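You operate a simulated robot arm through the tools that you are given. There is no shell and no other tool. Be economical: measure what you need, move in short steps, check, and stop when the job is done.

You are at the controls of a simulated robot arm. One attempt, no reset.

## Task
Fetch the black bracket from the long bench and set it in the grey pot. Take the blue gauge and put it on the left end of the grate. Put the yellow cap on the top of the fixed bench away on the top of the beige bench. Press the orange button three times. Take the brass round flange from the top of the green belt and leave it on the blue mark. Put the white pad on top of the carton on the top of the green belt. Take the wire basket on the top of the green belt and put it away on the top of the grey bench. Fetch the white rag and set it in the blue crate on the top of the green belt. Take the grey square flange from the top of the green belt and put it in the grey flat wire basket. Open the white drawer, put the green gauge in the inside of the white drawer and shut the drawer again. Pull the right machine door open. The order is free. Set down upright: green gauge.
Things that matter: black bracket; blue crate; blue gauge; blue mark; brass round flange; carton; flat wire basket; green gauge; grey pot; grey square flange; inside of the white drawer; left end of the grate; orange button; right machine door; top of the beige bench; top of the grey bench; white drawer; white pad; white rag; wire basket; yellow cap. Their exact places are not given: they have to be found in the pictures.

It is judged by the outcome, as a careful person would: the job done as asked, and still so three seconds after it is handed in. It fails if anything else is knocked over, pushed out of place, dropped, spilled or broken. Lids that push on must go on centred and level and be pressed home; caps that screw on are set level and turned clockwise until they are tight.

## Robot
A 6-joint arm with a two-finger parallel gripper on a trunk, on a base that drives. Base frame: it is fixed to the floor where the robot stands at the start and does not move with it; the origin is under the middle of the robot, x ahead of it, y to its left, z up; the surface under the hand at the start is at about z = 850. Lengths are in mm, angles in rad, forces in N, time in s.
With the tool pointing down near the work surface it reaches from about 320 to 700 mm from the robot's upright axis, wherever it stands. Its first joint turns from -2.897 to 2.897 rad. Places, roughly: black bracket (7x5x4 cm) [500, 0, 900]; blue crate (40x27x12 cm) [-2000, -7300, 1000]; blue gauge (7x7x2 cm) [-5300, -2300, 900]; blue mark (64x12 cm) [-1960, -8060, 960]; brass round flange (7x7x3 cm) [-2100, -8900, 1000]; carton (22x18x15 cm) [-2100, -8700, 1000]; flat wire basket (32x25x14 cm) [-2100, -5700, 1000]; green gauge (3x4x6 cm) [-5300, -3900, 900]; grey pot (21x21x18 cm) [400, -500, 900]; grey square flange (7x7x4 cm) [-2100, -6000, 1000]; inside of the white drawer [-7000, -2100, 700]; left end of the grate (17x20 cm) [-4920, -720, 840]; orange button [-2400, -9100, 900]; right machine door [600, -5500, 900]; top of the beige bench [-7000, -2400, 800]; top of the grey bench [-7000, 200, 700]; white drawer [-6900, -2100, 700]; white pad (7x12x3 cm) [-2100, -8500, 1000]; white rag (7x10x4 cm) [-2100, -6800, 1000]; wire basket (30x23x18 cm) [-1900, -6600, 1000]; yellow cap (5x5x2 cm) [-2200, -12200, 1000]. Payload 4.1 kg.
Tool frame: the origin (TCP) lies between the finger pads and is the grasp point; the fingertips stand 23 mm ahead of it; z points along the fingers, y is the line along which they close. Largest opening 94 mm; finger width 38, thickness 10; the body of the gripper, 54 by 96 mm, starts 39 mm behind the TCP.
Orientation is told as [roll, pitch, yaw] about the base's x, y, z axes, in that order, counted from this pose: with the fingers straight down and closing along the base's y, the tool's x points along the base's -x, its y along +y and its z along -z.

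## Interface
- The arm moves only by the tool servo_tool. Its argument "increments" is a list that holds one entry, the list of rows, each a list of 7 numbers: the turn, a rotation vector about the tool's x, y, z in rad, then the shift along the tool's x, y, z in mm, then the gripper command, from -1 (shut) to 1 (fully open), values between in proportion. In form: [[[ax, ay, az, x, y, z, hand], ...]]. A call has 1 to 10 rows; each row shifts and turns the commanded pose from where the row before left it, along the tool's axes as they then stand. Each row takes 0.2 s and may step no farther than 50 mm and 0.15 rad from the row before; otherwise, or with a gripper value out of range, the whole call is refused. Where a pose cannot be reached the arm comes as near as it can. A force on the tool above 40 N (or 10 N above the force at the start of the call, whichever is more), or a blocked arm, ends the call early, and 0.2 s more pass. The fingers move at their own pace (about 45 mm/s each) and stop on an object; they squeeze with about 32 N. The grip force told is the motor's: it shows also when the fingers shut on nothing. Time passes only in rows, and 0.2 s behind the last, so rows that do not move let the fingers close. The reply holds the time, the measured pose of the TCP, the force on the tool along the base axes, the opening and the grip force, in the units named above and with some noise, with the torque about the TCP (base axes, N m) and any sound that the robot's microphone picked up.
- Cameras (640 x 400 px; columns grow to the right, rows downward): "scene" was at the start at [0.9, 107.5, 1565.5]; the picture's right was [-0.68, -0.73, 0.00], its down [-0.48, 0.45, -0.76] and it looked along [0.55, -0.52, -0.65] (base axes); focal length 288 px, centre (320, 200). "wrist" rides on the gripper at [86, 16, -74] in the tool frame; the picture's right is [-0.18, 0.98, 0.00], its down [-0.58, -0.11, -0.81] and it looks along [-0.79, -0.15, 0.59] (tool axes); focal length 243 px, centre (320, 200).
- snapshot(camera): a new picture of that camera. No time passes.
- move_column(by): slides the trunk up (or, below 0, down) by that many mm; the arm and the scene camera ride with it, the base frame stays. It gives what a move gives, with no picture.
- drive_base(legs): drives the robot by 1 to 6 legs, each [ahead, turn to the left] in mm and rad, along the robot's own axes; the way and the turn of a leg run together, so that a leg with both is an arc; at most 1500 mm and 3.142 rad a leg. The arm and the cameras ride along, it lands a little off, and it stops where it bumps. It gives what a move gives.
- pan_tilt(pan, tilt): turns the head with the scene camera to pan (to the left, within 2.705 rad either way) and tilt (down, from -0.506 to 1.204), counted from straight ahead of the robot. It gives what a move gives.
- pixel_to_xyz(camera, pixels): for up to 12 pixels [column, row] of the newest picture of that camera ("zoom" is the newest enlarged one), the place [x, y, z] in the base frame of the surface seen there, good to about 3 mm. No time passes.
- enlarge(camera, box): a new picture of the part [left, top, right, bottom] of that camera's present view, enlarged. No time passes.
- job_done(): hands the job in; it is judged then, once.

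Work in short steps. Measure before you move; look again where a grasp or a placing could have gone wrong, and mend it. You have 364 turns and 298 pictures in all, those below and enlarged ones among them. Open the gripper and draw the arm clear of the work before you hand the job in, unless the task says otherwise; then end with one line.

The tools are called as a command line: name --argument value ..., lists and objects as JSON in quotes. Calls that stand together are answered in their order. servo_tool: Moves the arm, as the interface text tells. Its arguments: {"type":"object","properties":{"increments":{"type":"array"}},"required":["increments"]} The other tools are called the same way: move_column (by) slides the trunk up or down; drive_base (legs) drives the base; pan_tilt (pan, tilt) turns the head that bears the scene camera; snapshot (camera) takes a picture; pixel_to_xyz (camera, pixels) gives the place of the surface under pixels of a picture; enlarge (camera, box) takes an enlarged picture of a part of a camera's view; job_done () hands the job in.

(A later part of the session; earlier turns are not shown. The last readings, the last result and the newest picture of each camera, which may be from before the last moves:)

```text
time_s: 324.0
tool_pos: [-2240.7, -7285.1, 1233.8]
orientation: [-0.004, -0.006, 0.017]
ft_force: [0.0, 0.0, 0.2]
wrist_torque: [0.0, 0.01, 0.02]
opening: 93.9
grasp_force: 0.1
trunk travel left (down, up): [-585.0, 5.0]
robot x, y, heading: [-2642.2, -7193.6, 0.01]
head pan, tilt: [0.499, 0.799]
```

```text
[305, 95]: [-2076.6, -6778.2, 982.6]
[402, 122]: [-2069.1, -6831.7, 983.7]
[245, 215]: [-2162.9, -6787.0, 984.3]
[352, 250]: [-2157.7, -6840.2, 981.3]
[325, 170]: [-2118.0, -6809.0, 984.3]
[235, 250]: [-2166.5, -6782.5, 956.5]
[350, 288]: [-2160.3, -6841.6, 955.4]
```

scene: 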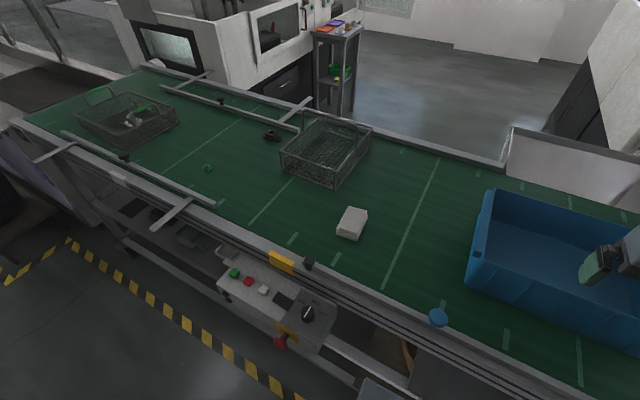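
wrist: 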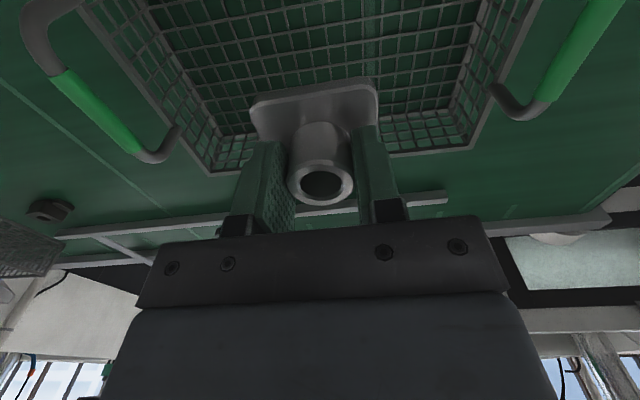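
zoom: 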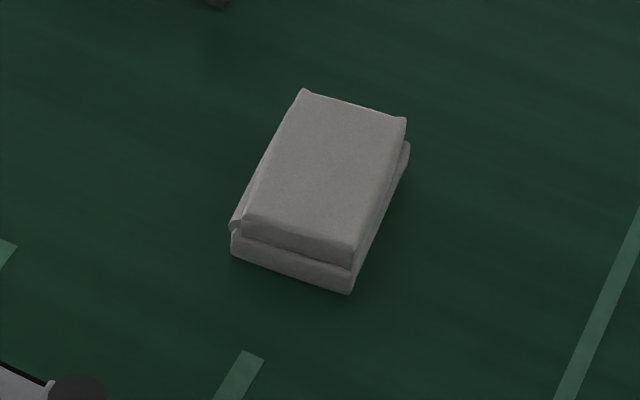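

Rag centre (-2116,-6809.5), long axis nearly along x. Move the hand above it.

servo_tool --increments '[[[0, 0, 0, -13.2, 47.4, 0, 1], [0, 0, 0, -13.2, 47.4, 0, 1], [0, 0, 0, -13.2, 47.4, 0, 1], [0, 0, 0, -13.2, 47.4, 0, 1], [0, 0, 0, -13.2, 47.4, 0, 1], [0, 0, 0, -13.2, 47.4, 0, 1], [0, 0, 0, -13.2, 47.4, 0, 1], [0, 0, 0, -13.2, 47.4, 0, 1], [0, 0, 0, -13.2, 47.4, 0, 1], [0, 0, 0, -13.2, 47.4, 0, 1]]]'

servo_tool --increments '[[[0, 0, -0.085, 0, 0, 45, 1], [0, 0, 0, 0, 0, 45, 1], [0, 0, 0, 0, 0, 45, 1], [0, 0, 0, 0, 0, 0, 1]]]'

snapshot --camera "wrist"

```text
time_s: 326.2
tool_pos: [-2119.4, -6810.9, 1233.4]
orientation: [-0.005, -0.004, 0.017]
ft_force: [-0.7, 1.1, -0.1]
wrist_torque: [-0.01, -0.01, 0.01]
opening: 94.1
grasp_force: 0.2
out of reach, approached as far as the arm can: row 10
trunk travel left (down, up): [-585.0, 5.0]
robot x, y, heading: [-2645.8, -7189.8, 0.007]
head pan, tilt: [0.499, 0.799]
```

```text
time_s: 327.2
tool_pos: [-2120.1, -6814.2, 1098.6]
orientation: [-0.003, -0.007, 0.102]
ft_force: [0.3, -0.1, -0.2]
wrist_torque: [-0.01, 0.03, -0.01]
opening: 94.3
grasp_force: 0.1
trunk travel left (down, up): [-585.0, 5.0]
robot x, y, heading: [-2644.1, -7190.6, 0.007]
head pan, tilt: [0.499, 0.799]
```

```text
247 pictures are left
```

wrist: 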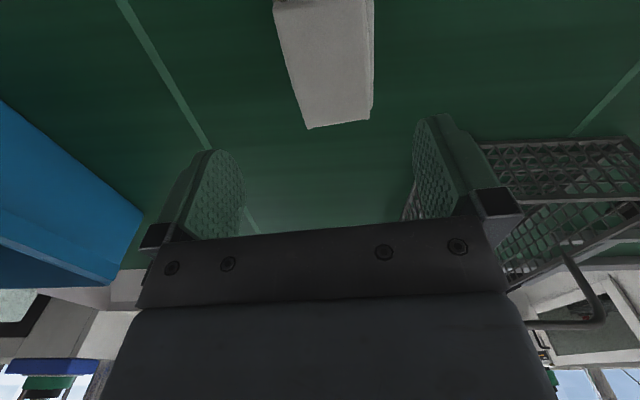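

Aligned; descend to z≈974, shift 4 mm, and close.

servo_tool --increments '[[[0, 0, 0, -3, 4, 40, 1], [0, 0, 0, 0, 0, 40, 1], [0, 0, 0, 0, 0, 30, 1], [0, 0, 0, 0, 0, 13, 1], [0, 0, 0, 0, 0, 0, 1], [0, 0, 0, 0, 0, 0, -1], [0, 0, 0, 0, 0, 0, -1], [0, 0, 0, 0, 0, 0, -1], [0, 0, 0, 0, 0, 0, -1], [0, 0, 0, 0, 0, 0, -1]]]'

servo_tool --increments '[[[0, 0, 0, 0, 0, -30, -1], [0, 0, 0, 0, 0, -45, -1], [0, 0, 0, 0, 0, -45, -1], [0, 0, 0, 0, 0, -45, -1], [0, 0, 0, 0, 0, -30, -1]]]'

snapshot --camera "wrist"

```text
time_s: 329.4
tool_pos: [-2117.1, -6810.3, 972.8]
orientation: [-0.006, -0.005, 0.101]
ft_force: [0.4, 1.6, 0.9]
wrist_torque: [-0.01, -0.05, 0.07]
opening: 64.4
grasp_force: 31.5
trunk travel left (down, up): [-585.0, 5.0]
robot x, y, heading: [-2645.3, -7188.8, 0.007]
head pan, tilt: [0.499, 0.799]
```

```text
time_s: 330.6
tool_pos: [-2113.1, -6808.0, 1169.2]
orientation: [-0.001, -0.006, 0.1]
ft_force: [-0.1, -0.5, -0.7]
wrist_torque: [0.04, 0.02, 0.01]
opening: 64.5
grasp_force: 31.7
trunk travel left (down, up): [-585.0, 5.0]
robot x, y, heading: [-2647.6, -7191.2, 0.004]
head pan, tilt: [0.499, 0.799]
```

```text
246 pictures are left
```

wrist: 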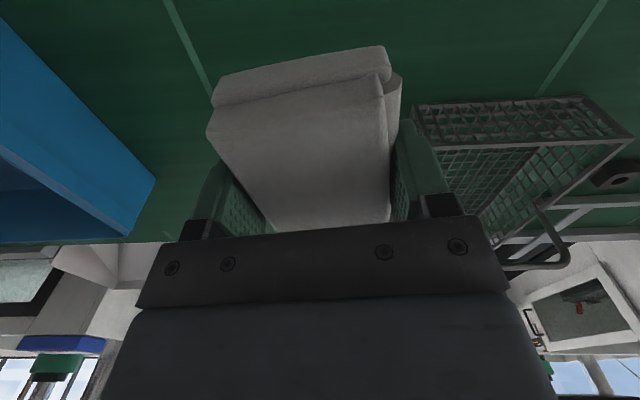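

Rag held. Carry it over the crate's centre (about (-2030,-7305)).

servo_tool --increments '[[[0, 0, 0, -3.2, -49, 0, -1], [0, 0, 0, -3.2, -49, 0, -1], [0, 0, 0, -3.2, -49, 0, -1], [0, 0, 0, -3.2, -49, 0, -1], [0, 0, 0, -3.2, -49, 0, -1], [0, 0, 0, -3.2, -49, 0, -1], [0, 0, 0, -3.2, -49, 0, -1], [0, 0, 0, -3.2, -49, 0, -1], [0, 0, 0, -3.2, -49, 0, -1], [0, 0, 0, -3.2, -49, 0, -1]]]'

snapshot --camera "wrist"

```text
time_s: 332.8
tool_pos: [-2033.1, -7296.7, 1170.4]
orientation: [0.0, -0.006, 0.101]
ft_force: [-0.2, -0.2, -0.7]
wrist_torque: [0.0, 0.01, -0.01]
opening: 64.4
grasp_force: 32.0
trunk travel left (down, up): [-585.0, 5.0]
robot x, y, heading: [-2643.6, -7188.8, 0.009]
head pan, tilt: [0.499, 0.799]
```

```text
245 pictures are left
```

wrist: 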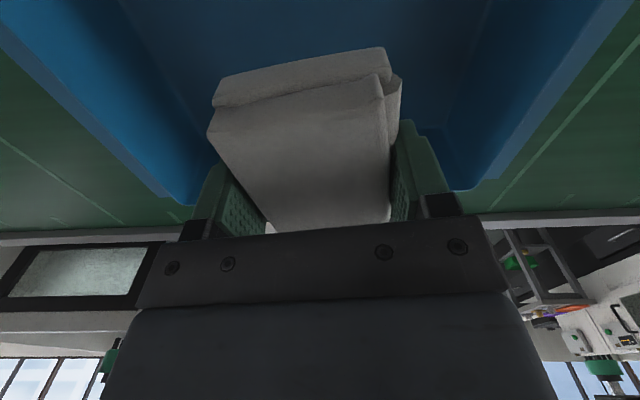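

Shift 22 mm inward (keeps the wrist camera off the near wall) and lower.

servo_tool --increments '[[[0, 0, 0, -22, 0, 40, -1], [0, 0, 0, 0, 0, 45, -1], [0, 0, 0, 0, 0, 45, -1], [0, 0, 0, 0, 0, 40, -1], [0, 0, 0, 0, 0, 12, -1], [0, 0, 0, 0, 0, 5, -1], [0, 0, 0, 0, 0, 3, -1], [0, 0, 0, 0, 0, 0, -1]]]'

```text
time_s: 334.6
tool_pos: [-2012.1, -7293.1, 980.4]
orientation: [-0.003, -0.005, 0.099]
ft_force: [-0.2, -0.4, -1.4]
wrist_torque: [0.01, 0.04, 0.0]
opening: 64.6
grasp_force: 32.4
trunk travel left (down, up): [-585.0, 5.0]
robot x, y, heading: [-2646.1, -7188.9, 0.007]
head pan, tilt: [0.499, 0.799]
```

Not touching yet; a few millimetres more.

servo_tool --increments '[[[0, 0, 0, 0, 0, 2, -1], [0, 0, 0, 0, 0, 2, -1], [0, 0, 0, 0, 0, 2, -1], [0, 0, 0, 0, 0, 0, -1]]]'

```text
time_s: 335.6
tool_pos: [-2011.1, -7292.3, 979.8]
orientation: [-0.005, -0.014, 0.101]
ft_force: [5.5, -1.5, 36.6]
wrist_torque: [0.7, 1.26, -0.01]
opening: 64.2
grasp_force: 31.7
trunk travel left (down, up): [-585.0, 5.0]
robot x, y, heading: [-2644.4, -7192.2, 0.007]
head pan, tilt: [0.499, 0.799]
```

Firm contact at z 980; relax 3 mm, release and lift.

servo_tool --increments '[[[0, 0, 0, 0, 0, -4, -1], [0, 0, 0, 0, 0, 0, 0.7], [0, 0, 0, 0, 0, 0, 0.9], [0, 0, 0, 0, 0, 0, 0.9], [0, 0, 0, 0, 0, -20, 0.9], [0, 0, 0, 0, 0, -45, 0.9], [0, 0, 0, 0, 0, -45, 1], [0, 0, 0, 0, 0, -45, 1], [0, 0, 0, 0, 0, -45, 1], [0, 0, 0, 0, 0, -40, 1]]]'

pan_tilt --pan -0.1 --tilt 0.8

snapshot --camera "scene"

```text
time_s: 337.8
tool_pos: [-2011.8, -7290.6, 1218.8]
orientation: [-0.003, -0.004, 0.103]
ft_force: [-0.1, 0.3, 0.5]
wrist_torque: [0.02, 0.02, 0.02]
opening: 93.8
grasp_force: 0.0
trunk travel left (down, up): [-585.0, 5.0]
robot x, y, heading: [-2644.8, -7189.5, 0.011]
head pan, tilt: [0.499, 0.799]
```

```text
time_s: 338.8
tool_pos: [-2011.5, -7289.9, 1217.3]
orientation: [-0.003, -0.004, 0.103]
ft_force: [-0.6, 0.0, 0.0]
wrist_torque: [0.03, 0.01, 0.02]
opening: 94.1
grasp_force: 0.0
trunk travel left (down, up): [-585.0, 5.0]
robot x, y, heading: [-2646.1, -7190.5, 0.009]
head pan, tilt: [-0.099, 0.799]
```

```text
244 pictures are left
```

scene: 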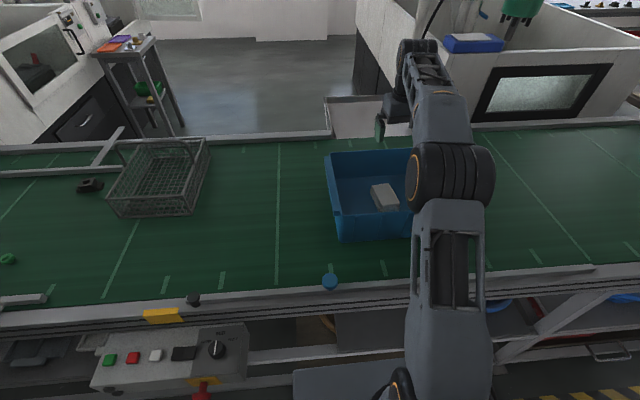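

Rag lies in the crate. Retract, back off, and move along to y≈-8700.

servo_tool --increments '[[[0, 0, 0, 45, -7, 0, 1], [0, 0, 0, 45, -7, 0, 1], [0, 0, 0, 45, -7, 0, 1], [0, 0, 0, 45, -7, -4, 1], [0, 0, 0, 45, -7, -4, 1]]]'

drive_base --legs '[[-350, 0], [0, -1.58], [1500, 0], [0, 1.571]]'

pan_tilt --pan 0.0 --tilt 0.5

snapshot --camera "scene"

```text
time_s: 340.0
tool_pos: [-2234.3, -7348.4, 1225.5]
orientation: [-0.004, -0.007, 0.101]
ft_force: [-1.2, 0.0, -0.2]
wrist_torque: [-0.02, 0.01, 0.01]
opening: 93.9
grasp_force: 0.1
trunk travel left (down, up): [-585.0, 5.0]
robot x, y, heading: [-2644.4, -7191.8, 0.011]
head pan, tilt: [-0.099, 0.799]
```

```text
time_s: 356.9
tool_pos: [-2620.8, -8854.7, 1225.8]
orientation: [-0.002, -0.005, 0.069]
ft_force: [0.4, 0.1, 0.1]
wrist_torque: [-0.01, -0.05, 0.0]
opening: 93.9
grasp_force: 0.0
trunk travel left (down, up): [-585.0, 5.0]
robot x, y, heading: [-3027.0, -8682.2, -0.027]
head pan, tilt: [-0.099, 0.799]
```

```text
time_s: 357.7
tool_pos: [-2619.4, -8855.2, 1224.6]
orientation: [-0.003, -0.005, 0.068]
ft_force: [0.4, -0.5, -0.4]
wrist_torque: [-0.03, -0.03, -0.01]
opening: 93.9
grasp_force: 0.0
trunk travel left (down, up): [-585.0, 5.0]
robot x, y, heading: [-3023.9, -8686.0, -0.029]
head pan, tilt: [0.0, 0.499]
```

```text
243 pictures are left
```

scene: 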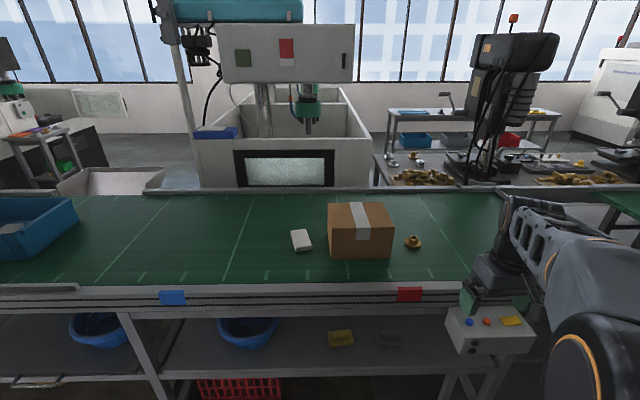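

Pad (300,240), carton (360,230), brass flange (413,242), button box (487,322), blue tag (172,298). I measure them.

pixel_to_xyz --camera "scene" --pixels '[[172, 298], [160, 298], [184, 298], [410, 294], [240, 230], [142, 277], [155, 210], [487, 322], [470, 322], [511, 321], [450, 330], [535, 340]]'

enlarge --camera "scene" --box '[270, 190, 450, 300]'

pixel_to_xyz --camera "zoom" --pixels '[[80, 145], [135, 140], [95, 215], [150, 210], [112, 178], [510, 170], [500, 195], [210, 45], [390, 50], [215, 130], [430, 130], [310, 80]]'

enlarge --camera "scene" --box '[80, 180, 280, 310]'

```text
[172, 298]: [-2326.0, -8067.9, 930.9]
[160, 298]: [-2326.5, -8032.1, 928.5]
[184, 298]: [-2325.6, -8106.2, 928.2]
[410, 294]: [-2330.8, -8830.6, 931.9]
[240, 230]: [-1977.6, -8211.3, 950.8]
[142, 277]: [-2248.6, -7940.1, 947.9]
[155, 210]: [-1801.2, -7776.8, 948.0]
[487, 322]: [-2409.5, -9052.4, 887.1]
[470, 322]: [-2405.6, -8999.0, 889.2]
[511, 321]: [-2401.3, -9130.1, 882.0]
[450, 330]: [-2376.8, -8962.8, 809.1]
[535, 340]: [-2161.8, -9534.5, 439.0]
```

```text
3.56 times, centred on (360, 245) of scene
```

zoom: 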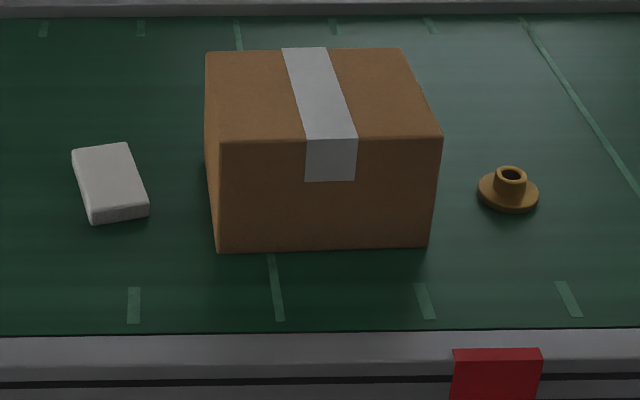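

```text
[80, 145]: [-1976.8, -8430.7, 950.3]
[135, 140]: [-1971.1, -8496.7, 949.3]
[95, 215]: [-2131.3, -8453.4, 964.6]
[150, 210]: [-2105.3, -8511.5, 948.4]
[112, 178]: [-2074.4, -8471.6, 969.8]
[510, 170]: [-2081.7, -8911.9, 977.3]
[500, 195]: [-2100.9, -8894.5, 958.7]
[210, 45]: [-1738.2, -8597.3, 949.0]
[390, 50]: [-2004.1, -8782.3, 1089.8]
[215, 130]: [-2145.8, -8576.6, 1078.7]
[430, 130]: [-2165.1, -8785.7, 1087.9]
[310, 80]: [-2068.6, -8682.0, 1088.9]
```

```text
3.08 times, centred on (180, 245) of scene
```

zoom: 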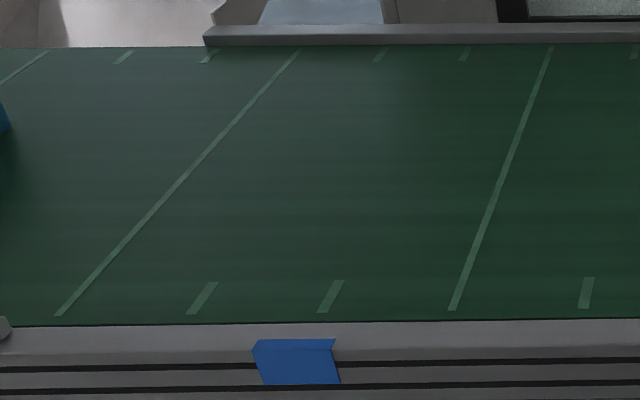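

Stand at about (-2640,-8605) for the pad and flange.

drive_base --legs '[[0, 0.23], [390, 0], [0, -0.2]]'

pan_tilt --pan 0.1 --tilt 0.75

snapshot --camera "scene"

```text
time_s: 361.8
tool_pos: [-2238.4, -8758.2, 1223.7]
orientation: [-0.004, -0.005, 0.108]
ft_force: [-0.3, 0.7, -0.2]
wrist_torque: [0.04, -0.02, 0.02]
opening: 94.2
grasp_force: 0.1
trunk travel left (down, up): [-585.0, 5.0]
robot x, y, heading: [-2651.8, -8597.7, 0.011]
head pan, tilt: [0.0, 0.499]
```

```text
time_s: 362.5
tool_pos: [-2238.0, -8758.2, 1224.6]
orientation: [-0.003, -0.004, 0.106]
ft_force: [0.0, 0.2, 0.4]
wrist_torque: [-0.02, 0.01, -0.01]
opening: 93.8
grasp_force: 0.0
trunk travel left (down, up): [-585.0, 5.0]
robot x, y, heading: [-2654.2, -8606.1, 0.015]
head pan, tilt: [0.099, 0.75]
```

```text
240 pictures are left
```

scene: 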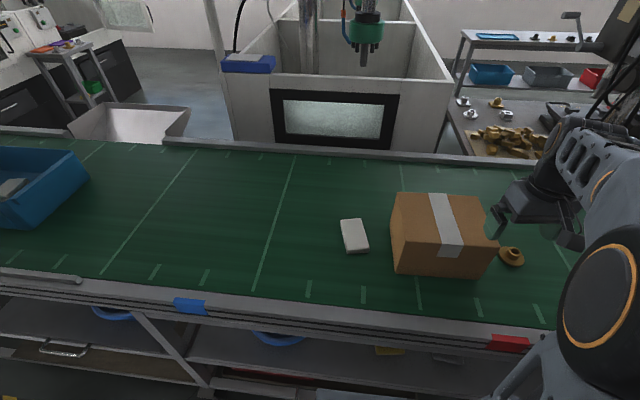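

enlarge --camera "scene" --box '[320, 180, 540, 300]'

pixel_to_xyz --camera "zoom" --pixels '[[63, 117], [118, 112], [92, 205], [140, 200], [100, 160], [218, 40], [470, 60], [220, 160], [500, 180], [360, 110], [560, 205], [540, 215]]'

```text
2.91 times, centred on (430, 240) of scene
```

zoom: 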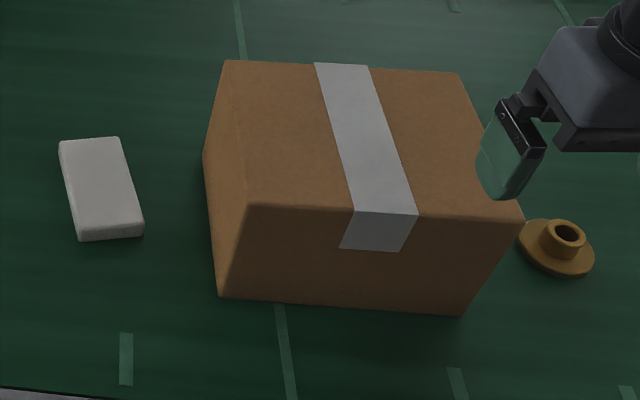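

```text
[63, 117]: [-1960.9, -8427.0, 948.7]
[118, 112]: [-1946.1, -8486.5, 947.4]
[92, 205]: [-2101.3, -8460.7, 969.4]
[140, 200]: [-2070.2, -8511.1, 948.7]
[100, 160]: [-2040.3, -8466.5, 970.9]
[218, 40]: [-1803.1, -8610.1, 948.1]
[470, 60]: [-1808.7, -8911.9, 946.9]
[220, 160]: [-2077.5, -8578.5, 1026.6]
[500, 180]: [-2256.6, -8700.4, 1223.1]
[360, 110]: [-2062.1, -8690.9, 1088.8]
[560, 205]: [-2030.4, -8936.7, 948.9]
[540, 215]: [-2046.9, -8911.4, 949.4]
```

pixel_to_xyz --camera "zoom" --pixels '[[65, 145], [115, 141], [83, 228], [138, 222], [224, 64], [455, 77], [250, 205], [515, 220], [568, 228], [555, 238], [582, 238], [565, 250]]'

```text
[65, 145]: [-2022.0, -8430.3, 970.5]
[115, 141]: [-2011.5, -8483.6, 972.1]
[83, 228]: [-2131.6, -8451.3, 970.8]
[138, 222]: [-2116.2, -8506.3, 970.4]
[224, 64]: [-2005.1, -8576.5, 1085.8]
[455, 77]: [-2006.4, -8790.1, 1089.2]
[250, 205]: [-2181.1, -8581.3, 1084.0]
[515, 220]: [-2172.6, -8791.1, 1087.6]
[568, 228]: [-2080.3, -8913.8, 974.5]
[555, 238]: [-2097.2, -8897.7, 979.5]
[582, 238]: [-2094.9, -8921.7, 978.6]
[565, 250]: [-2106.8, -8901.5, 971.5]
```

Pad centre (-2070,-8468), turned 0.19 rad, top 971; carton top z 1088 centred (-2090,-8684). Go above the pad.

servo_tool --increments '[[[0, 0, 0, -28.3, 38.7, 0, 1], [0, 0, 0, -28.3, 38.7, 0, 1], [0, 0, 0, -28.3, 38.7, 0, 1], [0, 0, 0, -28.3, 38.7, 0, 1], [0, 0, 0, -28.3, 38.7, 0, 1], [0, 0, 0, -28.3, 38.7, 0, 1], [0, 0, 0, -28.3, 38.7, 0, 1], [0, 0, -0.087, 0, 0, 40, 1], [0, 0, 0, 0, 0, 40, 1], [0, 0, 0, 0, 0, 40, 1]]]'

snapshot --camera "wrist"

```text
time_s: 364.7
tool_pos: [-2070.4, -8467.8, 1104.8]
orientation: [-0.003, -0.005, 0.195]
ft_force: [-0.2, -0.4, -0.2]
wrist_torque: [0.01, 0.01, 0.01]
opening: 93.7
grasp_force: 0.1
trunk travel left (down, up): [-585.0, 5.0]
robot x, y, heading: [-2647.9, -8607.4, 0.013]
head pan, tilt: [0.099, 0.75]
```

```text
238 pictures are left
```

wrist: 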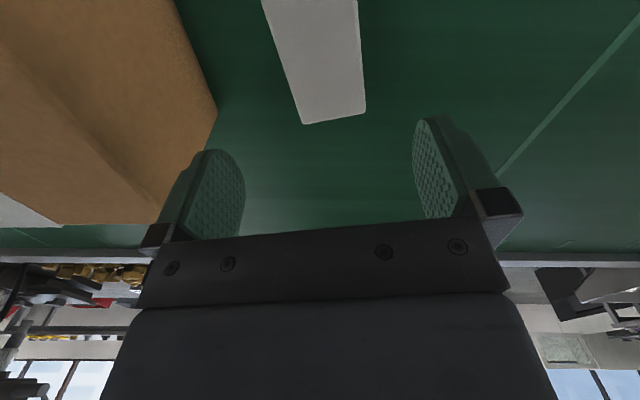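

Aligned. Descend to z 974 and grip.

servo_tool --increments '[[[0, 0, 0, 0, 0, 40, 1], [0, 0, 0, 0, 0, 40, 1], [0, 0, 0, 0, 0, 35, 1], [0, 0, 0, 0, 0, 15, 1], [0, 0, 0, 0, 0, 0, 1], [0, 0, 0, 0, 0, 0, -1], [0, 0, 0, 0, 0, 0, -1], [0, 0, 0, 0, 0, 0, -1], [0, 0, 0, 0, 0, 0, -1], [0, 0, 0, 0, 0, 0, -1]]]'

servo_tool --increments '[[[0, 0, 0, 0, 0, -20, -1], [0, 0, 0, 0, 0, -45, -1], [0, 0, 0, 0, 0, -45, -1], [0, 0, 0, 0, 0, -45, -1], [0, 0, 0, 0, 0, -45, -1]]]'

snapshot --camera "wrist"

```text
time_s: 366.9
tool_pos: [-2069.5, -8468.8, 975.4]
orientation: [-0.001, -0.005, 0.194]
ft_force: [-1.0, 0.1, 0.1]
wrist_torque: [0.0, -0.01, 0.01]
opening: 65.4
grasp_force: 31.9
trunk travel left (down, up): [-585.0, 5.0]
robot x, y, heading: [-2650.3, -8602.6, 0.012]
head pan, tilt: [0.099, 0.75]
```

```text
time_s: 368.1
tool_pos: [-2072.7, -8466.7, 1175.0]
orientation: [-0.003, -0.006, 0.194]
ft_force: [0.2, -0.9, -0.1]
wrist_torque: [0.0, 0.03, -0.02]
opening: 65.0
grasp_force: 32.1
trunk travel left (down, up): [-585.0, 5.0]
robot x, y, heading: [-2649.0, -8604.6, 0.016]
head pan, tilt: [0.099, 0.75]
```

```text
237 pictures are left
```

wrist: 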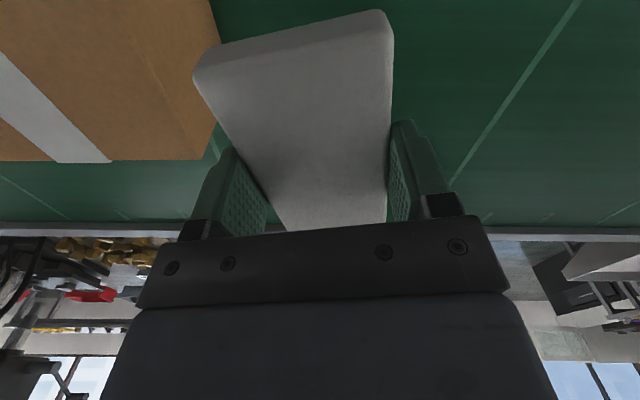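

Pad held. Carry over the carton centre and square it up.

servo_tool --increments '[[[0, 0, 0, 11.9, -41.9, 0, -1], [0, 0, 0, 11.9, -41.9, 0, -1], [0, 0, 0, 11.9, -41.9, 0, -1], [0, 0, 0, 11.9, -41.9, 0, -1], [0, 0, 0, 11.9, -41.9, 0, -1], [0, 0, 0.1, 0, 0, 20, -1], [0, 0, 0.09, 0, 0, 20, -1], [0, 0, 0, 0, 0, 12, -1], [0, 0, 0, 0, 0, 0, -1]]]'

snapshot --camera "scene"

```text
time_s: 370.1
tool_pos: [-2086.6, -8684.9, 1124.0]
orientation: [-0.003, -0.004, 0.003]
ft_force: [0.4, -0.5, -0.6]
wrist_torque: [-0.02, -0.03, 0.0]
opening: 64.8
grasp_force: 32.0
trunk travel left (down, up): [-585.0, 5.0]
robot x, y, heading: [-2651.9, -8603.1, 0.013]
head pan, tilt: [0.099, 0.75]
```

```text
236 pictures are left
```

scene: 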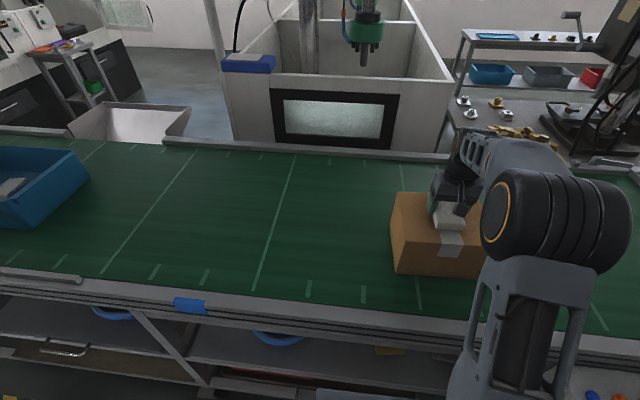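

Lower gently the last millimetres onto the carton.

servo_tool --increments '[[[0, 0, 0, 0, 0, 4, -1], [0, 0, 0, 0, 0, 2, -1], [0, 0, 0, 0, 0, 1.5, -1], [0, 0, 0, 0, 0, 1, -1], [0, 0, 0, 0, 0, 0, -1]]]'

```text
time_s: 371.3
tool_pos: [-2087.5, -8684.9, 1114.9]
orientation: [-0.004, -0.006, 0.003]
ft_force: [-0.2, -0.8, 0.4]
wrist_torque: [-0.05, 0.03, 0.01]
opening: 64.8
grasp_force: 32.1
trunk travel left (down, up): [-585.0, 5.0]
robot x, y, heading: [-2649.0, -8601.2, 0.008]
head pan, tilt: [0.099, 0.75]
```

servo_tool --increments '[[[0, 0, 0, 0, 0, 1, -1], [0, 0, 0, 0, 0, 0.5, -1], [0, 0, 0, 0, 0, 0, 0.7], [0, 0, 0, 0, 0, 0, 0.9], [0, 0, 0, 0, 0, 0, 0.9], [0, 0, 0, 0, 0, -20, 0.9], [0, 0, 0, 0, 0, -40, 1], [0, 0, 0, 0, 0, -40, 1]]]'

snapshot --camera "wrist"

```text
time_s: 373.1
tool_pos: [-2088.8, -8686.8, 1213.4]
orientation: [-0.004, -0.008, 0.004]
ft_force: [-0.1, -0.5, -0.3]
wrist_torque: [0.04, 0.0, 0.03]
opening: 94.1
grasp_force: 0.0
trunk travel left (down, up): [-585.0, 5.0]
robot x, y, heading: [-2649.9, -8603.5, 0.008]
head pan, tilt: [0.099, 0.75]
```

```text
235 pictures are left
```

wrist: 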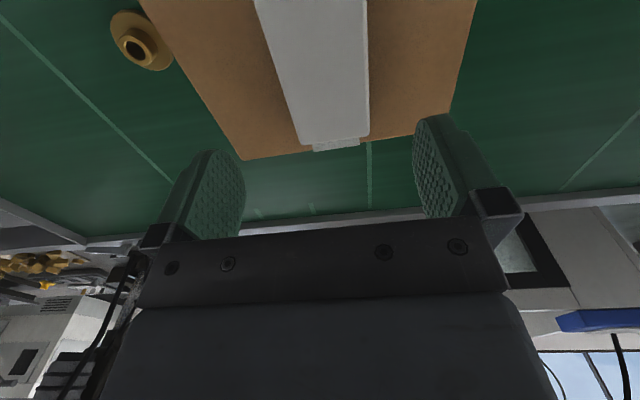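

Pad is on the carton. Measure the brass flange's hub from this view.

pixel_to_xyz --camera "wrist" --pixels '[[123, 45], [153, 47], [138, 32], [138, 60], [112, 30], [172, 55], [130, 12], [155, 70]]'

```text
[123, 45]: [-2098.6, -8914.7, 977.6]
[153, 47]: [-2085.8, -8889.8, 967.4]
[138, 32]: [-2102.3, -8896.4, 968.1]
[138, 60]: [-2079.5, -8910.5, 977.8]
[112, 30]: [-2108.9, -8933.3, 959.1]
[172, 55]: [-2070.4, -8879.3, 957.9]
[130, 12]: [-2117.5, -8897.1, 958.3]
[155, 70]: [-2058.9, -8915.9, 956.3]
```

Flange centre (-2089,-8906), hub top 978, plate top 957. Move over it and down to z≈1060, then check.

servo_tool --increments '[[[0, 0, 0, 0, -43.8, 0, 1], [0, 0, 0, 0, -43.8, 0, 1], [0, 0, 0, 0, -43.8, 0, 1], [0, 0, 0, 0, -43.8, 0, 1], [0, 0, 0, 0, -43.8, 0, 1], [0, 0, 0, 0, 0, 40, 1], [0, 0, 0, 0, 0, 40, 1], [0, 0, 0, 0, 0, 40, 1], [0, 0, 0, 0, 0, 20, 1], [0, 0, 0, 0, 0, 0, 1]]]'

snapshot --camera "wrist"

snapshot --camera "scene"

```text
time_s: 375.3
tool_pos: [-2086.8, -8904.9, 1074.0]
orientation: [-0.002, -0.004, 0.003]
ft_force: [-0.2, 0.6, 0.3]
wrist_torque: [0.02, 0.04, -0.02]
opening: 94.0
grasp_force: 0.1
trunk travel left (down, up): [-585.0, 5.0]
robot x, y, heading: [-2650.1, -8601.2, 0.012]
head pan, tilt: [0.099, 0.75]
```

```text
234 pictures are left
```

wrist: 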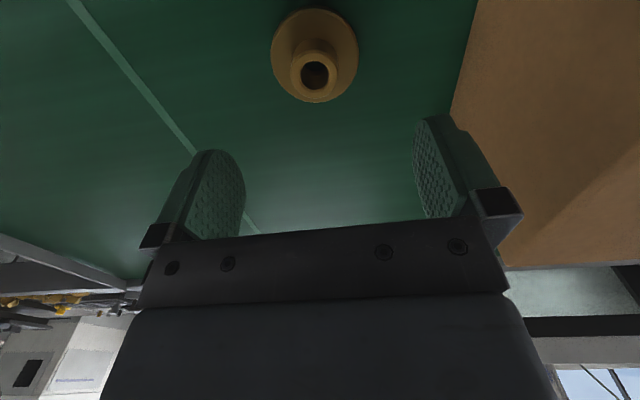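

```text
233 pictures are left
```

scene: 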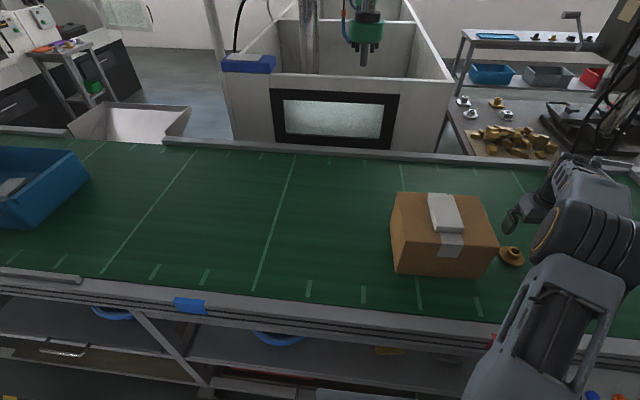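

pixel_to_xyz --camera "wrist" --pixels '[[297, 76], [335, 74], [315, 58], [315, 92], [272, 50], [358, 48]]'

```text
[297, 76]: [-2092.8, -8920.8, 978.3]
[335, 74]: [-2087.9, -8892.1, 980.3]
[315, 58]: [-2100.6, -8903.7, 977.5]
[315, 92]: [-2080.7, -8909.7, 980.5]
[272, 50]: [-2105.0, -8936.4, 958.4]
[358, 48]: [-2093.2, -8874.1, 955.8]
```

Hub centre (-2090.5,-8906.5). Descend to z 984 and grip the hub.

servo_tool --increments '[[[0, 0, 0, 3.5, -1.6, 40, 1], [0, 0, 0, 0, 0, 40, 1], [0, 0, 0, 0, 0, 9, 1], [0, 0, 0, 0, 0, 0, 1], [0, 0, 0, 0, 0, 0, -1], [0, 0, 0, 0, 0, 0, -1], [0, 0, 0, 0, 0, 0, -1], [0, 0, 0, 0, 0, 0, -1], [0, 0, 0, 0, 0, 0, -1], [0, 0, 0, 0, 0, 0, -1]]]'

```text
time_s: 377.5
tool_pos: [-2089.6, -8907.0, 986.3]
orientation: [-0.003, -0.008, 0.002]
ft_force: [0.9, -2.6, 1.0]
wrist_torque: [-0.05, -0.14, -0.14]
opening: 33.0
grasp_force: 31.0
trunk travel left (down, up): [-585.0, 5.0]
robot x, y, heading: [-2649.5, -8602.1, 0.012]
head pan, tilt: [0.099, 0.75]
```

Hub gripped. Lift, retract, and drive toward y≈-8110.

servo_tool --increments '[[[0, 0, 0, 0, 0, -30, -1], [0, 0, 0, 0, 0, -45, -1], [0, 0, 0, 0, 0, -45, -1], [0, 0, 0, 0, 0, -45, -1], [0, 0, 0, 0, 0, -45, -1], [0, 0, 0, 40, 10, -10, -1], [0, 0, 0, 40, 25, 0, -1], [0, 0, 0, 35, 30, 0, -1], [0, 0, 0, 35, 30, 0, -1]]]'

drive_base --legs '[[-250, 0], [0, 1.56], [490, 0], [0, -1.571], [260, 0]]'

pan_tilt --pan 0.0 --tilt 0.75

snapshot --camera "scene"

```text
time_s: 379.5
tool_pos: [-2242.8, -8811.6, 1206.3]
orientation: [-0.005, -0.006, 0.005]
ft_force: [0.0, -0.2, -3.2]
wrist_torque: [0.02, -0.06, -0.01]
opening: 33.2
grasp_force: 31.8
trunk travel left (down, up): [-585.0, 5.0]
robot x, y, heading: [-2654.7, -8604.4, 0.013]
head pan, tilt: [0.099, 0.75]
```

```text
time_s: 393.0
tool_pos: [-2243.2, -8325.2, 1205.7]
orientation: [-0.003, -0.006, -0.007]
ft_force: [1.0, -0.2, -3.9]
wrist_torque: [-0.01, 0.03, 0.0]
opening: 32.9
grasp_force: 31.6
trunk travel left (down, up): [-585.0, 5.0]
robot x, y, heading: [-2648.5, -8110.1, -0.001]
head pan, tilt: [0.099, 0.75]
```

```text
time_s: 393.6
tool_pos: [-2243.0, -8326.0, 1205.4]
orientation: [0.0, -0.004, -0.007]
ft_force: [0.8, -0.5, -3.8]
wrist_torque: [-0.01, -0.01, -0.02]
opening: 32.9
grasp_force: 32.3
trunk travel left (down, up): [-585.0, 5.0]
robot x, y, heading: [-2649.5, -8115.1, 0.001]
head pan, tilt: [0.0, 0.75]
```

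```text
232 pictures are left
```

scene: 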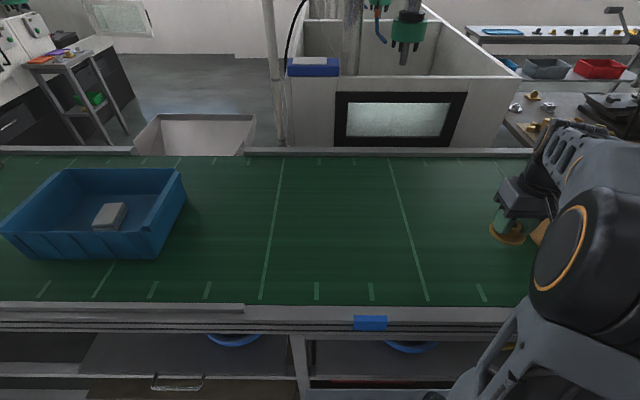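

pixel_to_xyz --camera "scene" --pixels '[[355, 323], [371, 323], [386, 323], [345, 260], [317, 290], [371, 292]]'

servo_tool --increments '[[[0, 0, 0, -40, 20, 0, -1], [0, 0, 0, -40, 20, 0, -1], [0, 0, 0, -40, 20, 0, -1], [0, 0, 0, -40, 20, 0, -1], [0, 0, 0, -36, 30, 0, -1], [0, 0, 0, -30, 38, 0, -1], [0, 0, 0, -15, 40, 0, -1], [0, 0, 0, 0, 40, 0, -1], [0, 0, 0, 0, 36, 0, -1]]]'

```text
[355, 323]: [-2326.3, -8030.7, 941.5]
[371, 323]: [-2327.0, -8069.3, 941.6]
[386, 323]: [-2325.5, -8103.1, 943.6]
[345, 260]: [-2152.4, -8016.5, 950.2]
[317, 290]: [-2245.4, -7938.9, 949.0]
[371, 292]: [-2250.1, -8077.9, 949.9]
```

```text
time_s: 395.6
tool_pos: [-1999.2, -8064.7, 1206.7]
orientation: [-0.003, -0.007, -0.005]
ft_force: [0.5, -0.1, -4.2]
wrist_torque: [-0.03, 0.0, -0.01]
opening: 33.2
grasp_force: 32.2
trunk travel left (down, up): [-585.0, 5.0]
robot x, y, heading: [-2648.2, -8111.8, 0.004]
head pan, tilt: [0.0, 0.75]
```

Over the marked place (-1999,-8065). Lower to near the belt.

servo_tool --increments '[[[0, 0, 0, 0, 0, 45, -1], [0, 0, 0, 0, 0, 45, -1], [0, 0, 0, 0, 0, 45, -1], [0, 0, 0, 0, 0, 45, -1], [0, 0, 0, 0, 0, 28, -1], [0, 0, 0, 0, 0, 5, -1], [0, 0, 0, 0, 0, 3, -1], [0, 0, 0, 0, 0, 2, -1], [0, 0, 0, 0, 0, 0, -1]]]'

```text
time_s: 397.6
tool_pos: [-1998.6, -8064.6, 989.4]
orientation: [-0.004, -0.004, -0.007]
ft_force: [0.6, -0.1, -3.3]
wrist_torque: [-0.01, -0.03, -0.01]
opening: 33.0
grasp_force: 31.8
trunk travel left (down, up): [-585.0, 5.0]
robot x, y, heading: [-2647.0, -8114.4, -0.001]
head pan, tilt: [0.0, 0.75]
```

servo_tool --increments '[[[0, 0, 0, 0, 0, 1.5, -1], [0, 0, 0, 0, 0, 1, -1], [0, 0, 0, 0, 0, 1, -1], [0, 0, 0, 0, 0, 0, -1]]]'

```text
time_s: 398.6
tool_pos: [-1997.9, -8065.3, 985.3]
orientation: [-0.004, -0.008, -0.007]
ft_force: [0.5, -0.7, -0.4]
wrist_torque: [-0.18, -0.01, -0.01]
opening: 33.1
grasp_force: 32.3
trunk travel left (down, up): [-585.0, 5.0]
robot x, y, heading: [-2648.1, -8109.6, 0.001]
head pan, tilt: [0.0, 0.75]
```

Its weight is on the belt now. Release, lift and check.

servo_tool --increments '[[[0, 0, 0, 0, 0, 0, 0.1], [0, 0, 0, 0, 0, 0, 0.5], [0, 0, 0, 0, 0, 0, 0.5], [0, 0, 0, 0, 0, -20, 0.5], [0, 0, 0, 0, 0, -45, 0.5], [0, 0, 0, 0, 0, -45, 1], [0, 0, 0, 0, 0, -45, 1], [0, 0, 0, 0, 0, -45, 1], [0, 0, 0, 30, -20, -20, 1]]]'

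snapshot --camera "scene"

```text
time_s: 400.6
tool_pos: [-2029.1, -8084.8, 1206.6]
orientation: [-0.002, -0.007, -0.006]
ft_force: [0.3, -0.8, -0.1]
wrist_torque: [0.0, -0.02, -0.01]
opening: 93.8
grasp_force: 0.1
trunk travel left (down, up): [-585.0, 5.0]
robot x, y, heading: [-2646.4, -8113.3, -0.0]
head pan, tilt: [0.0, 0.75]
```

```text
231 pictures are left
```

scene: 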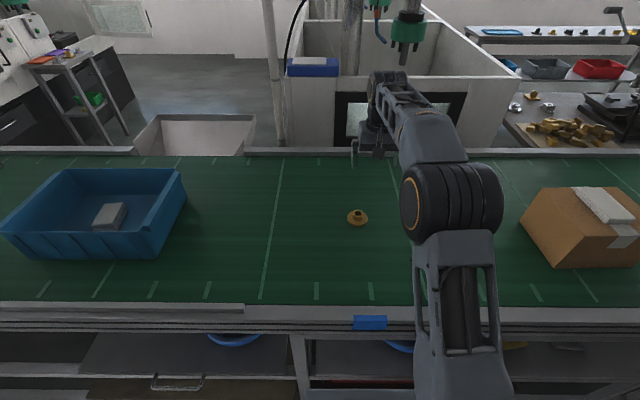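

Flange in place. Retract and drive to the button box: stance about (-2860,-9000).

servo_tool --increments '[[[0, 0, 0, 36, -30, -2, 1], [0, 0, 0, 36, -30, -2, 1], [0, 0, 0, 36, -30, -2, 1], [0, 0, 0, 36, -30, -2, 1], [0, 0, 0, 36, -30, 0, 1], [0, 0, 0, 36, -30, 0, 1]]]'

drive_base --legs '[[-300, 0], [0, -1.571], [900, 0], [0, 1.571], [80, 0]]'

pan_tilt --pan 0.0 --tilt 0.9

snapshot --camera "scene"

```text
time_s: 402.0
tool_pos: [-2246.3, -8262.5, 1213.9]
orientation: [-0.001, -0.007, -0.006]
ft_force: [-1.0, -0.6, 0.8]
wrist_torque: [-0.01, -0.02, 0.0]
opening: 94.0
grasp_force: 0.2
trunk travel left (down, up): [-585.0, 5.0]
robot x, y, heading: [-2648.6, -8113.2, -0.003]
head pan, tilt: [0.0, 0.75]
```

```text
time_s: 416.7
tool_pos: [-2465.0, -9156.2, 1213.5]
orientation: [0.0, -0.005, -0.004]
ft_force: [0.9, 0.4, -1.5]
wrist_torque: [0.0, 0.02, 0.02]
opening: 94.1
grasp_force: 0.1
trunk travel left (down, up): [-585.0, 5.0]
robot x, y, heading: [-2873.5, -9003.8, 0.005]
head pan, tilt: [0.0, 0.75]
```

```text
time_s: 417.4
tool_pos: [-2467.9, -9156.4, 1213.7]
orientation: [-0.001, -0.006, -0.005]
ft_force: [0.0, -0.6, -0.2]
wrist_torque: [0.01, 0.0, 0.0]
opening: 94.0
grasp_force: 0.0
trunk travel left (down, up): [-585.0, 5.0]
robot x, y, heading: [-2870.9, -9007.3, -0.003]
head pan, tilt: [0.0, 0.901]
```

```text
230 pictures are left
```

scene: 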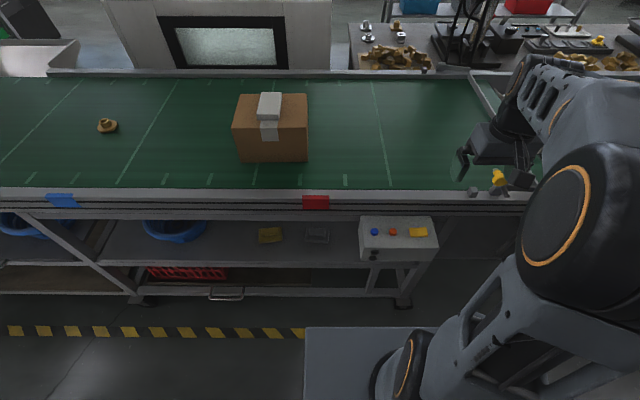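

enlarge --camera "scene" --box '[350, 205, 450, 270]'

pixel_to_xyz --camera "zoom" --pixels '[[272, 172], [272, 160], [285, 182], [155, 170], [60, 120], [80, 230], [230, 230], [430, 170], [540, 130], [200, 130], [320, 160], [272, 180]]'

```text
6.15 times, centred on (400, 238) of scene
```

zoom: 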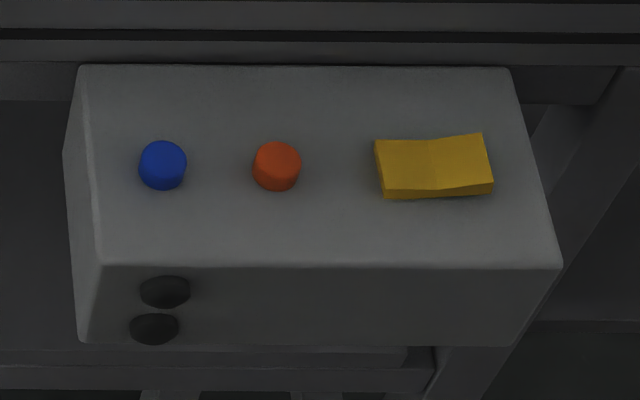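

```text
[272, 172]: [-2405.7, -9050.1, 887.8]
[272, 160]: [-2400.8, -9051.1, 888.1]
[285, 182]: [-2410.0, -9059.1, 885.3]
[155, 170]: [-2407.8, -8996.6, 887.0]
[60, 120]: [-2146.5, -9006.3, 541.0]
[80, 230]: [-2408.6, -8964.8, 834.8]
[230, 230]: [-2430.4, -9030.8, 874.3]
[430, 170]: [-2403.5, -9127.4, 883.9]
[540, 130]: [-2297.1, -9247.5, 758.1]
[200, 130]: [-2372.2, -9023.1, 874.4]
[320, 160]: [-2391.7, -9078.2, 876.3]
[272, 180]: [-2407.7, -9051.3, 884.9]
```

Orange button centre (-2401,-9052), top 888. Close the fingers and hover over it at z≈935.

servo_tool --increments '[[[0, 0, 0, -22, 35, 30, -1], [0, 0, 0, -22, 35, 40, -1], [0, 0, 0, -22, 34.5, 40, -1], [0, 0, 0, 0, 0, 45, -1], [0, 0, 0, 0, 0, 45, -1], [0, 0, 0, 0, 0, 45, -1], [0, 0, 0, 0, 0, 33, -1], [0, 0, 0, 0, 0, 0, -1], [0, 0, 0, 0, 0, 0, -1]]]'

snapshot --camera "wrist"

```text
refused: row 1 steps farther than a row can; nothing moved
```

```text
228 pictures are left
```

wrist: 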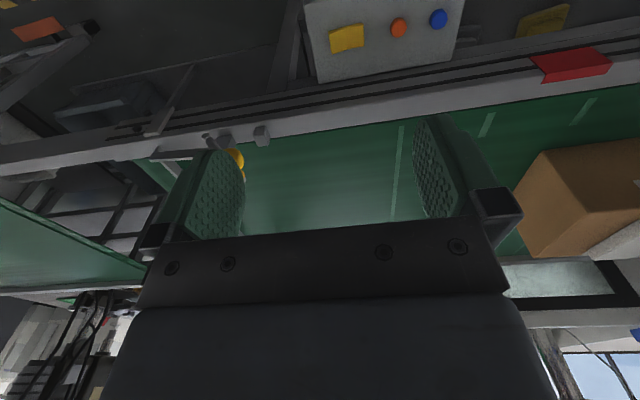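

Step was too long; redo with shift first, then down.

servo_tool --increments '[[[0, 0, 0, -22, 35, 20, -1], [0, 0, 0, -22, 35, 20, -1], [0, 0, 0, -22, 34.5, 20, -1], [0, 0, 0, 0, 0, 45, -1], [0, 0, 0, 0, 0, 45, -1], [0, 0, 0, 0, 0, 45, -1], [0, 0, 0, 0, 0, 45, -1], [0, 0, 0, 0, 0, 38, -1], [0, 0, 0, 0, 0, 0, -1]]]'

snapshot --camera "wrist"

enlarge --camera "scene" --box '[330, 160, 490, 270]'

```text
time_s: 419.4
tool_pos: [-2400.1, -9054.4, 933.9]
orientation: [-0.002, -0.005, -0.005]
ft_force: [0.4, -0.2, 0.0]
wrist_torque: [-0.03, -0.01, 0.01]
opening: 0.0
grasp_force: 32.2
trunk travel left (down, up): [-585.0, 5.0]
robot x, y, heading: [-2871.2, -9003.5, 0.002]
head pan, tilt: [0.0, 0.901]
```

```text
227 pictures are left
```

wrist: 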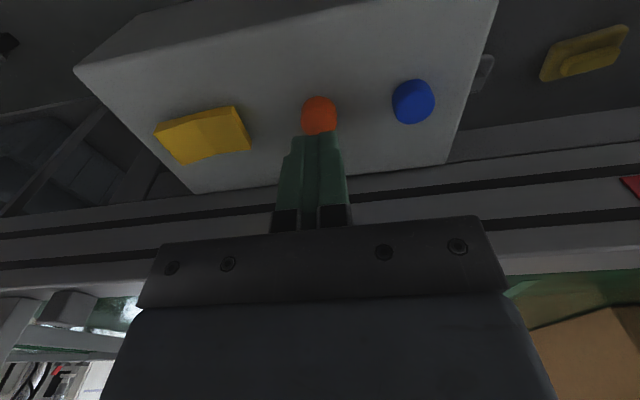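

```text
3.64 times, centred on (410, 215) of scene
```

zoom: 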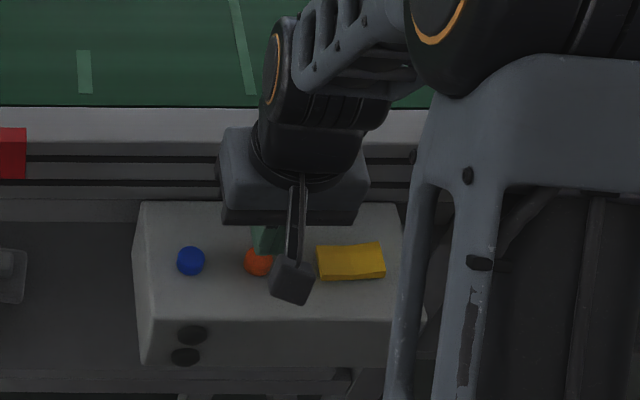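

Well aligned. Lower to just touching and press slowly.

servo_tool --increments '[[[0, 0, 0, 0, 2, 10, -1], [0, 0, 0, 0, 0, 8, -1], [0, 0, 0, 0, 0, 3, -1], [0, 0, 0, 0, 0, 2, -1], [0, 0, 0, 0, 0, 1.5, -1], [0, 0, 0, 0, 0, 1.5, -1], [0, 0, 0, 0, 0, 0, -1]]]'

```text
time_s: 421.0
tool_pos: [-2399.2, -9050.7, 910.2]
orientation: [-0.002, -0.006, -0.005]
ft_force: [0.0, 0.2, 0.6]
wrist_torque: [0.0, -0.04, 0.03]
opening: 0.0
grasp_force: 31.7
trunk travel left (down, up): [-585.0, 5.0]
robot x, y, heading: [-2867.5, -9010.8, 0.005]
head pan, tilt: [0.0, 0.901]
```

servo_tool --increments '[[[0, 0, 0, 0, 0, 1, -1], [0, 0, 0, 0, 0, 1, -1], [0, 0, 0, 0, 0, 1, -1], [0, 0, 0, 0, 0, 0, -1]]]'

```text
time_s: 422.0
tool_pos: [-2399.1, -9050.6, 907.6]
orientation: [-0.001, -0.007, -0.005]
ft_force: [0.9, 0.0, 3.0]
wrist_torque: [0.01, 0.01, -0.01]
opening: 0.0
grasp_force: 32.3
trunk travel left (down, up): [-585.0, 5.0]
robot x, y, heading: [-2873.1, -9004.7, 0.004]
head pan, tilt: [0.0, 0.901]
heard: click
```

First click heard. Raise 9 mm and look for a release, then press the second time.

servo_tool --increments '[[[0, 0, 0, 0, 0, -5, -1], [0, 0, 0, 0, 0, -5, -1], [0, 0, 0, 0, 0, 0, -1], [0, 0, 0, 0, 0, 0, -1]]]'

servo_tool --increments '[[[0, 0, 0, 0, 0, 5, -1], [0, 0, 0, 0, 0, 3, -1], [0, 0, 0, 0, 0, 2, -1], [0, 0, 0, 0, 0, 0.5, -1], [0, 0, 0, 0, 0, 0, -1]]]'

```text
time_s: 423.0
tool_pos: [-2399.4, -9050.7, 916.3]
orientation: [-0.003, -0.005, -0.005]
ft_force: [0.0, 0.5, -0.4]
wrist_torque: [-0.01, 0.0, -0.03]
opening: 0.2
grasp_force: 31.5
trunk travel left (down, up): [-585.0, 5.0]
robot x, y, heading: [-2868.8, -9006.1, 0.001]
head pan, tilt: [0.0, 0.901]
```

```text
time_s: 424.2
tool_pos: [-2399.0, -9049.7, 905.8]
orientation: [-0.001, -0.007, -0.004]
ft_force: [-1.7, 0.1, 3.3]
wrist_torque: [0.01, 0.03, -0.02]
opening: 0.1
grasp_force: 31.6
trunk travel left (down, up): [-585.0, 5.0]
robot x, y, heading: [-2874.7, -9005.3, 0.003]
head pan, tilt: [0.0, 0.901]
heard: click
```

Second click. Release and press the third time.

servo_tool --increments '[[[0, 0, 0, 0, 0, -5, -1], [0, 0, 0, 0, 0, -5.5, -1], [0, 0, 0, 0, 0, 0, -1], [0, 0, 0, 0, 0, 0, -1]]]'

servo_tool --increments '[[[0, 0, 0, 0, 0, 5, -1], [0, 0, 0, 0, 0, 3, -1], [0, 0, 0, 0, 0, 2, -1], [0, 0, 0, 0, 0, 0.5, -1], [0, 0, 0, 0, 0, 0, -1]]]'

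```text
time_s: 425.2
tool_pos: [-2399.2, -9051.4, 917.5]
orientation: [-0.001, -0.005, -0.004]
ft_force: [0.2, -0.1, 0.3]
wrist_torque: [-0.02, 0.02, 0.01]
opening: 0.0
grasp_force: 31.9
trunk travel left (down, up): [-585.0, 5.0]
robot x, y, heading: [-2873.5, -9002.8, 0.003]
head pan, tilt: [0.0, 0.901]
```

```text
time_s: 426.4
tool_pos: [-2399.1, -9050.2, 907.6]
orientation: [-0.001, -0.007, -0.006]
ft_force: [-0.1, -1.8, 2.7]
wrist_torque: [-0.02, 0.03, 0.0]
opening: 0.2
grasp_force: 31.6
trunk travel left (down, up): [-585.0, 5.0]
robot x, y, heading: [-2872.1, -9006.3, -0.0]
head pan, tilt: [0.0, 0.901]
heard: click
```

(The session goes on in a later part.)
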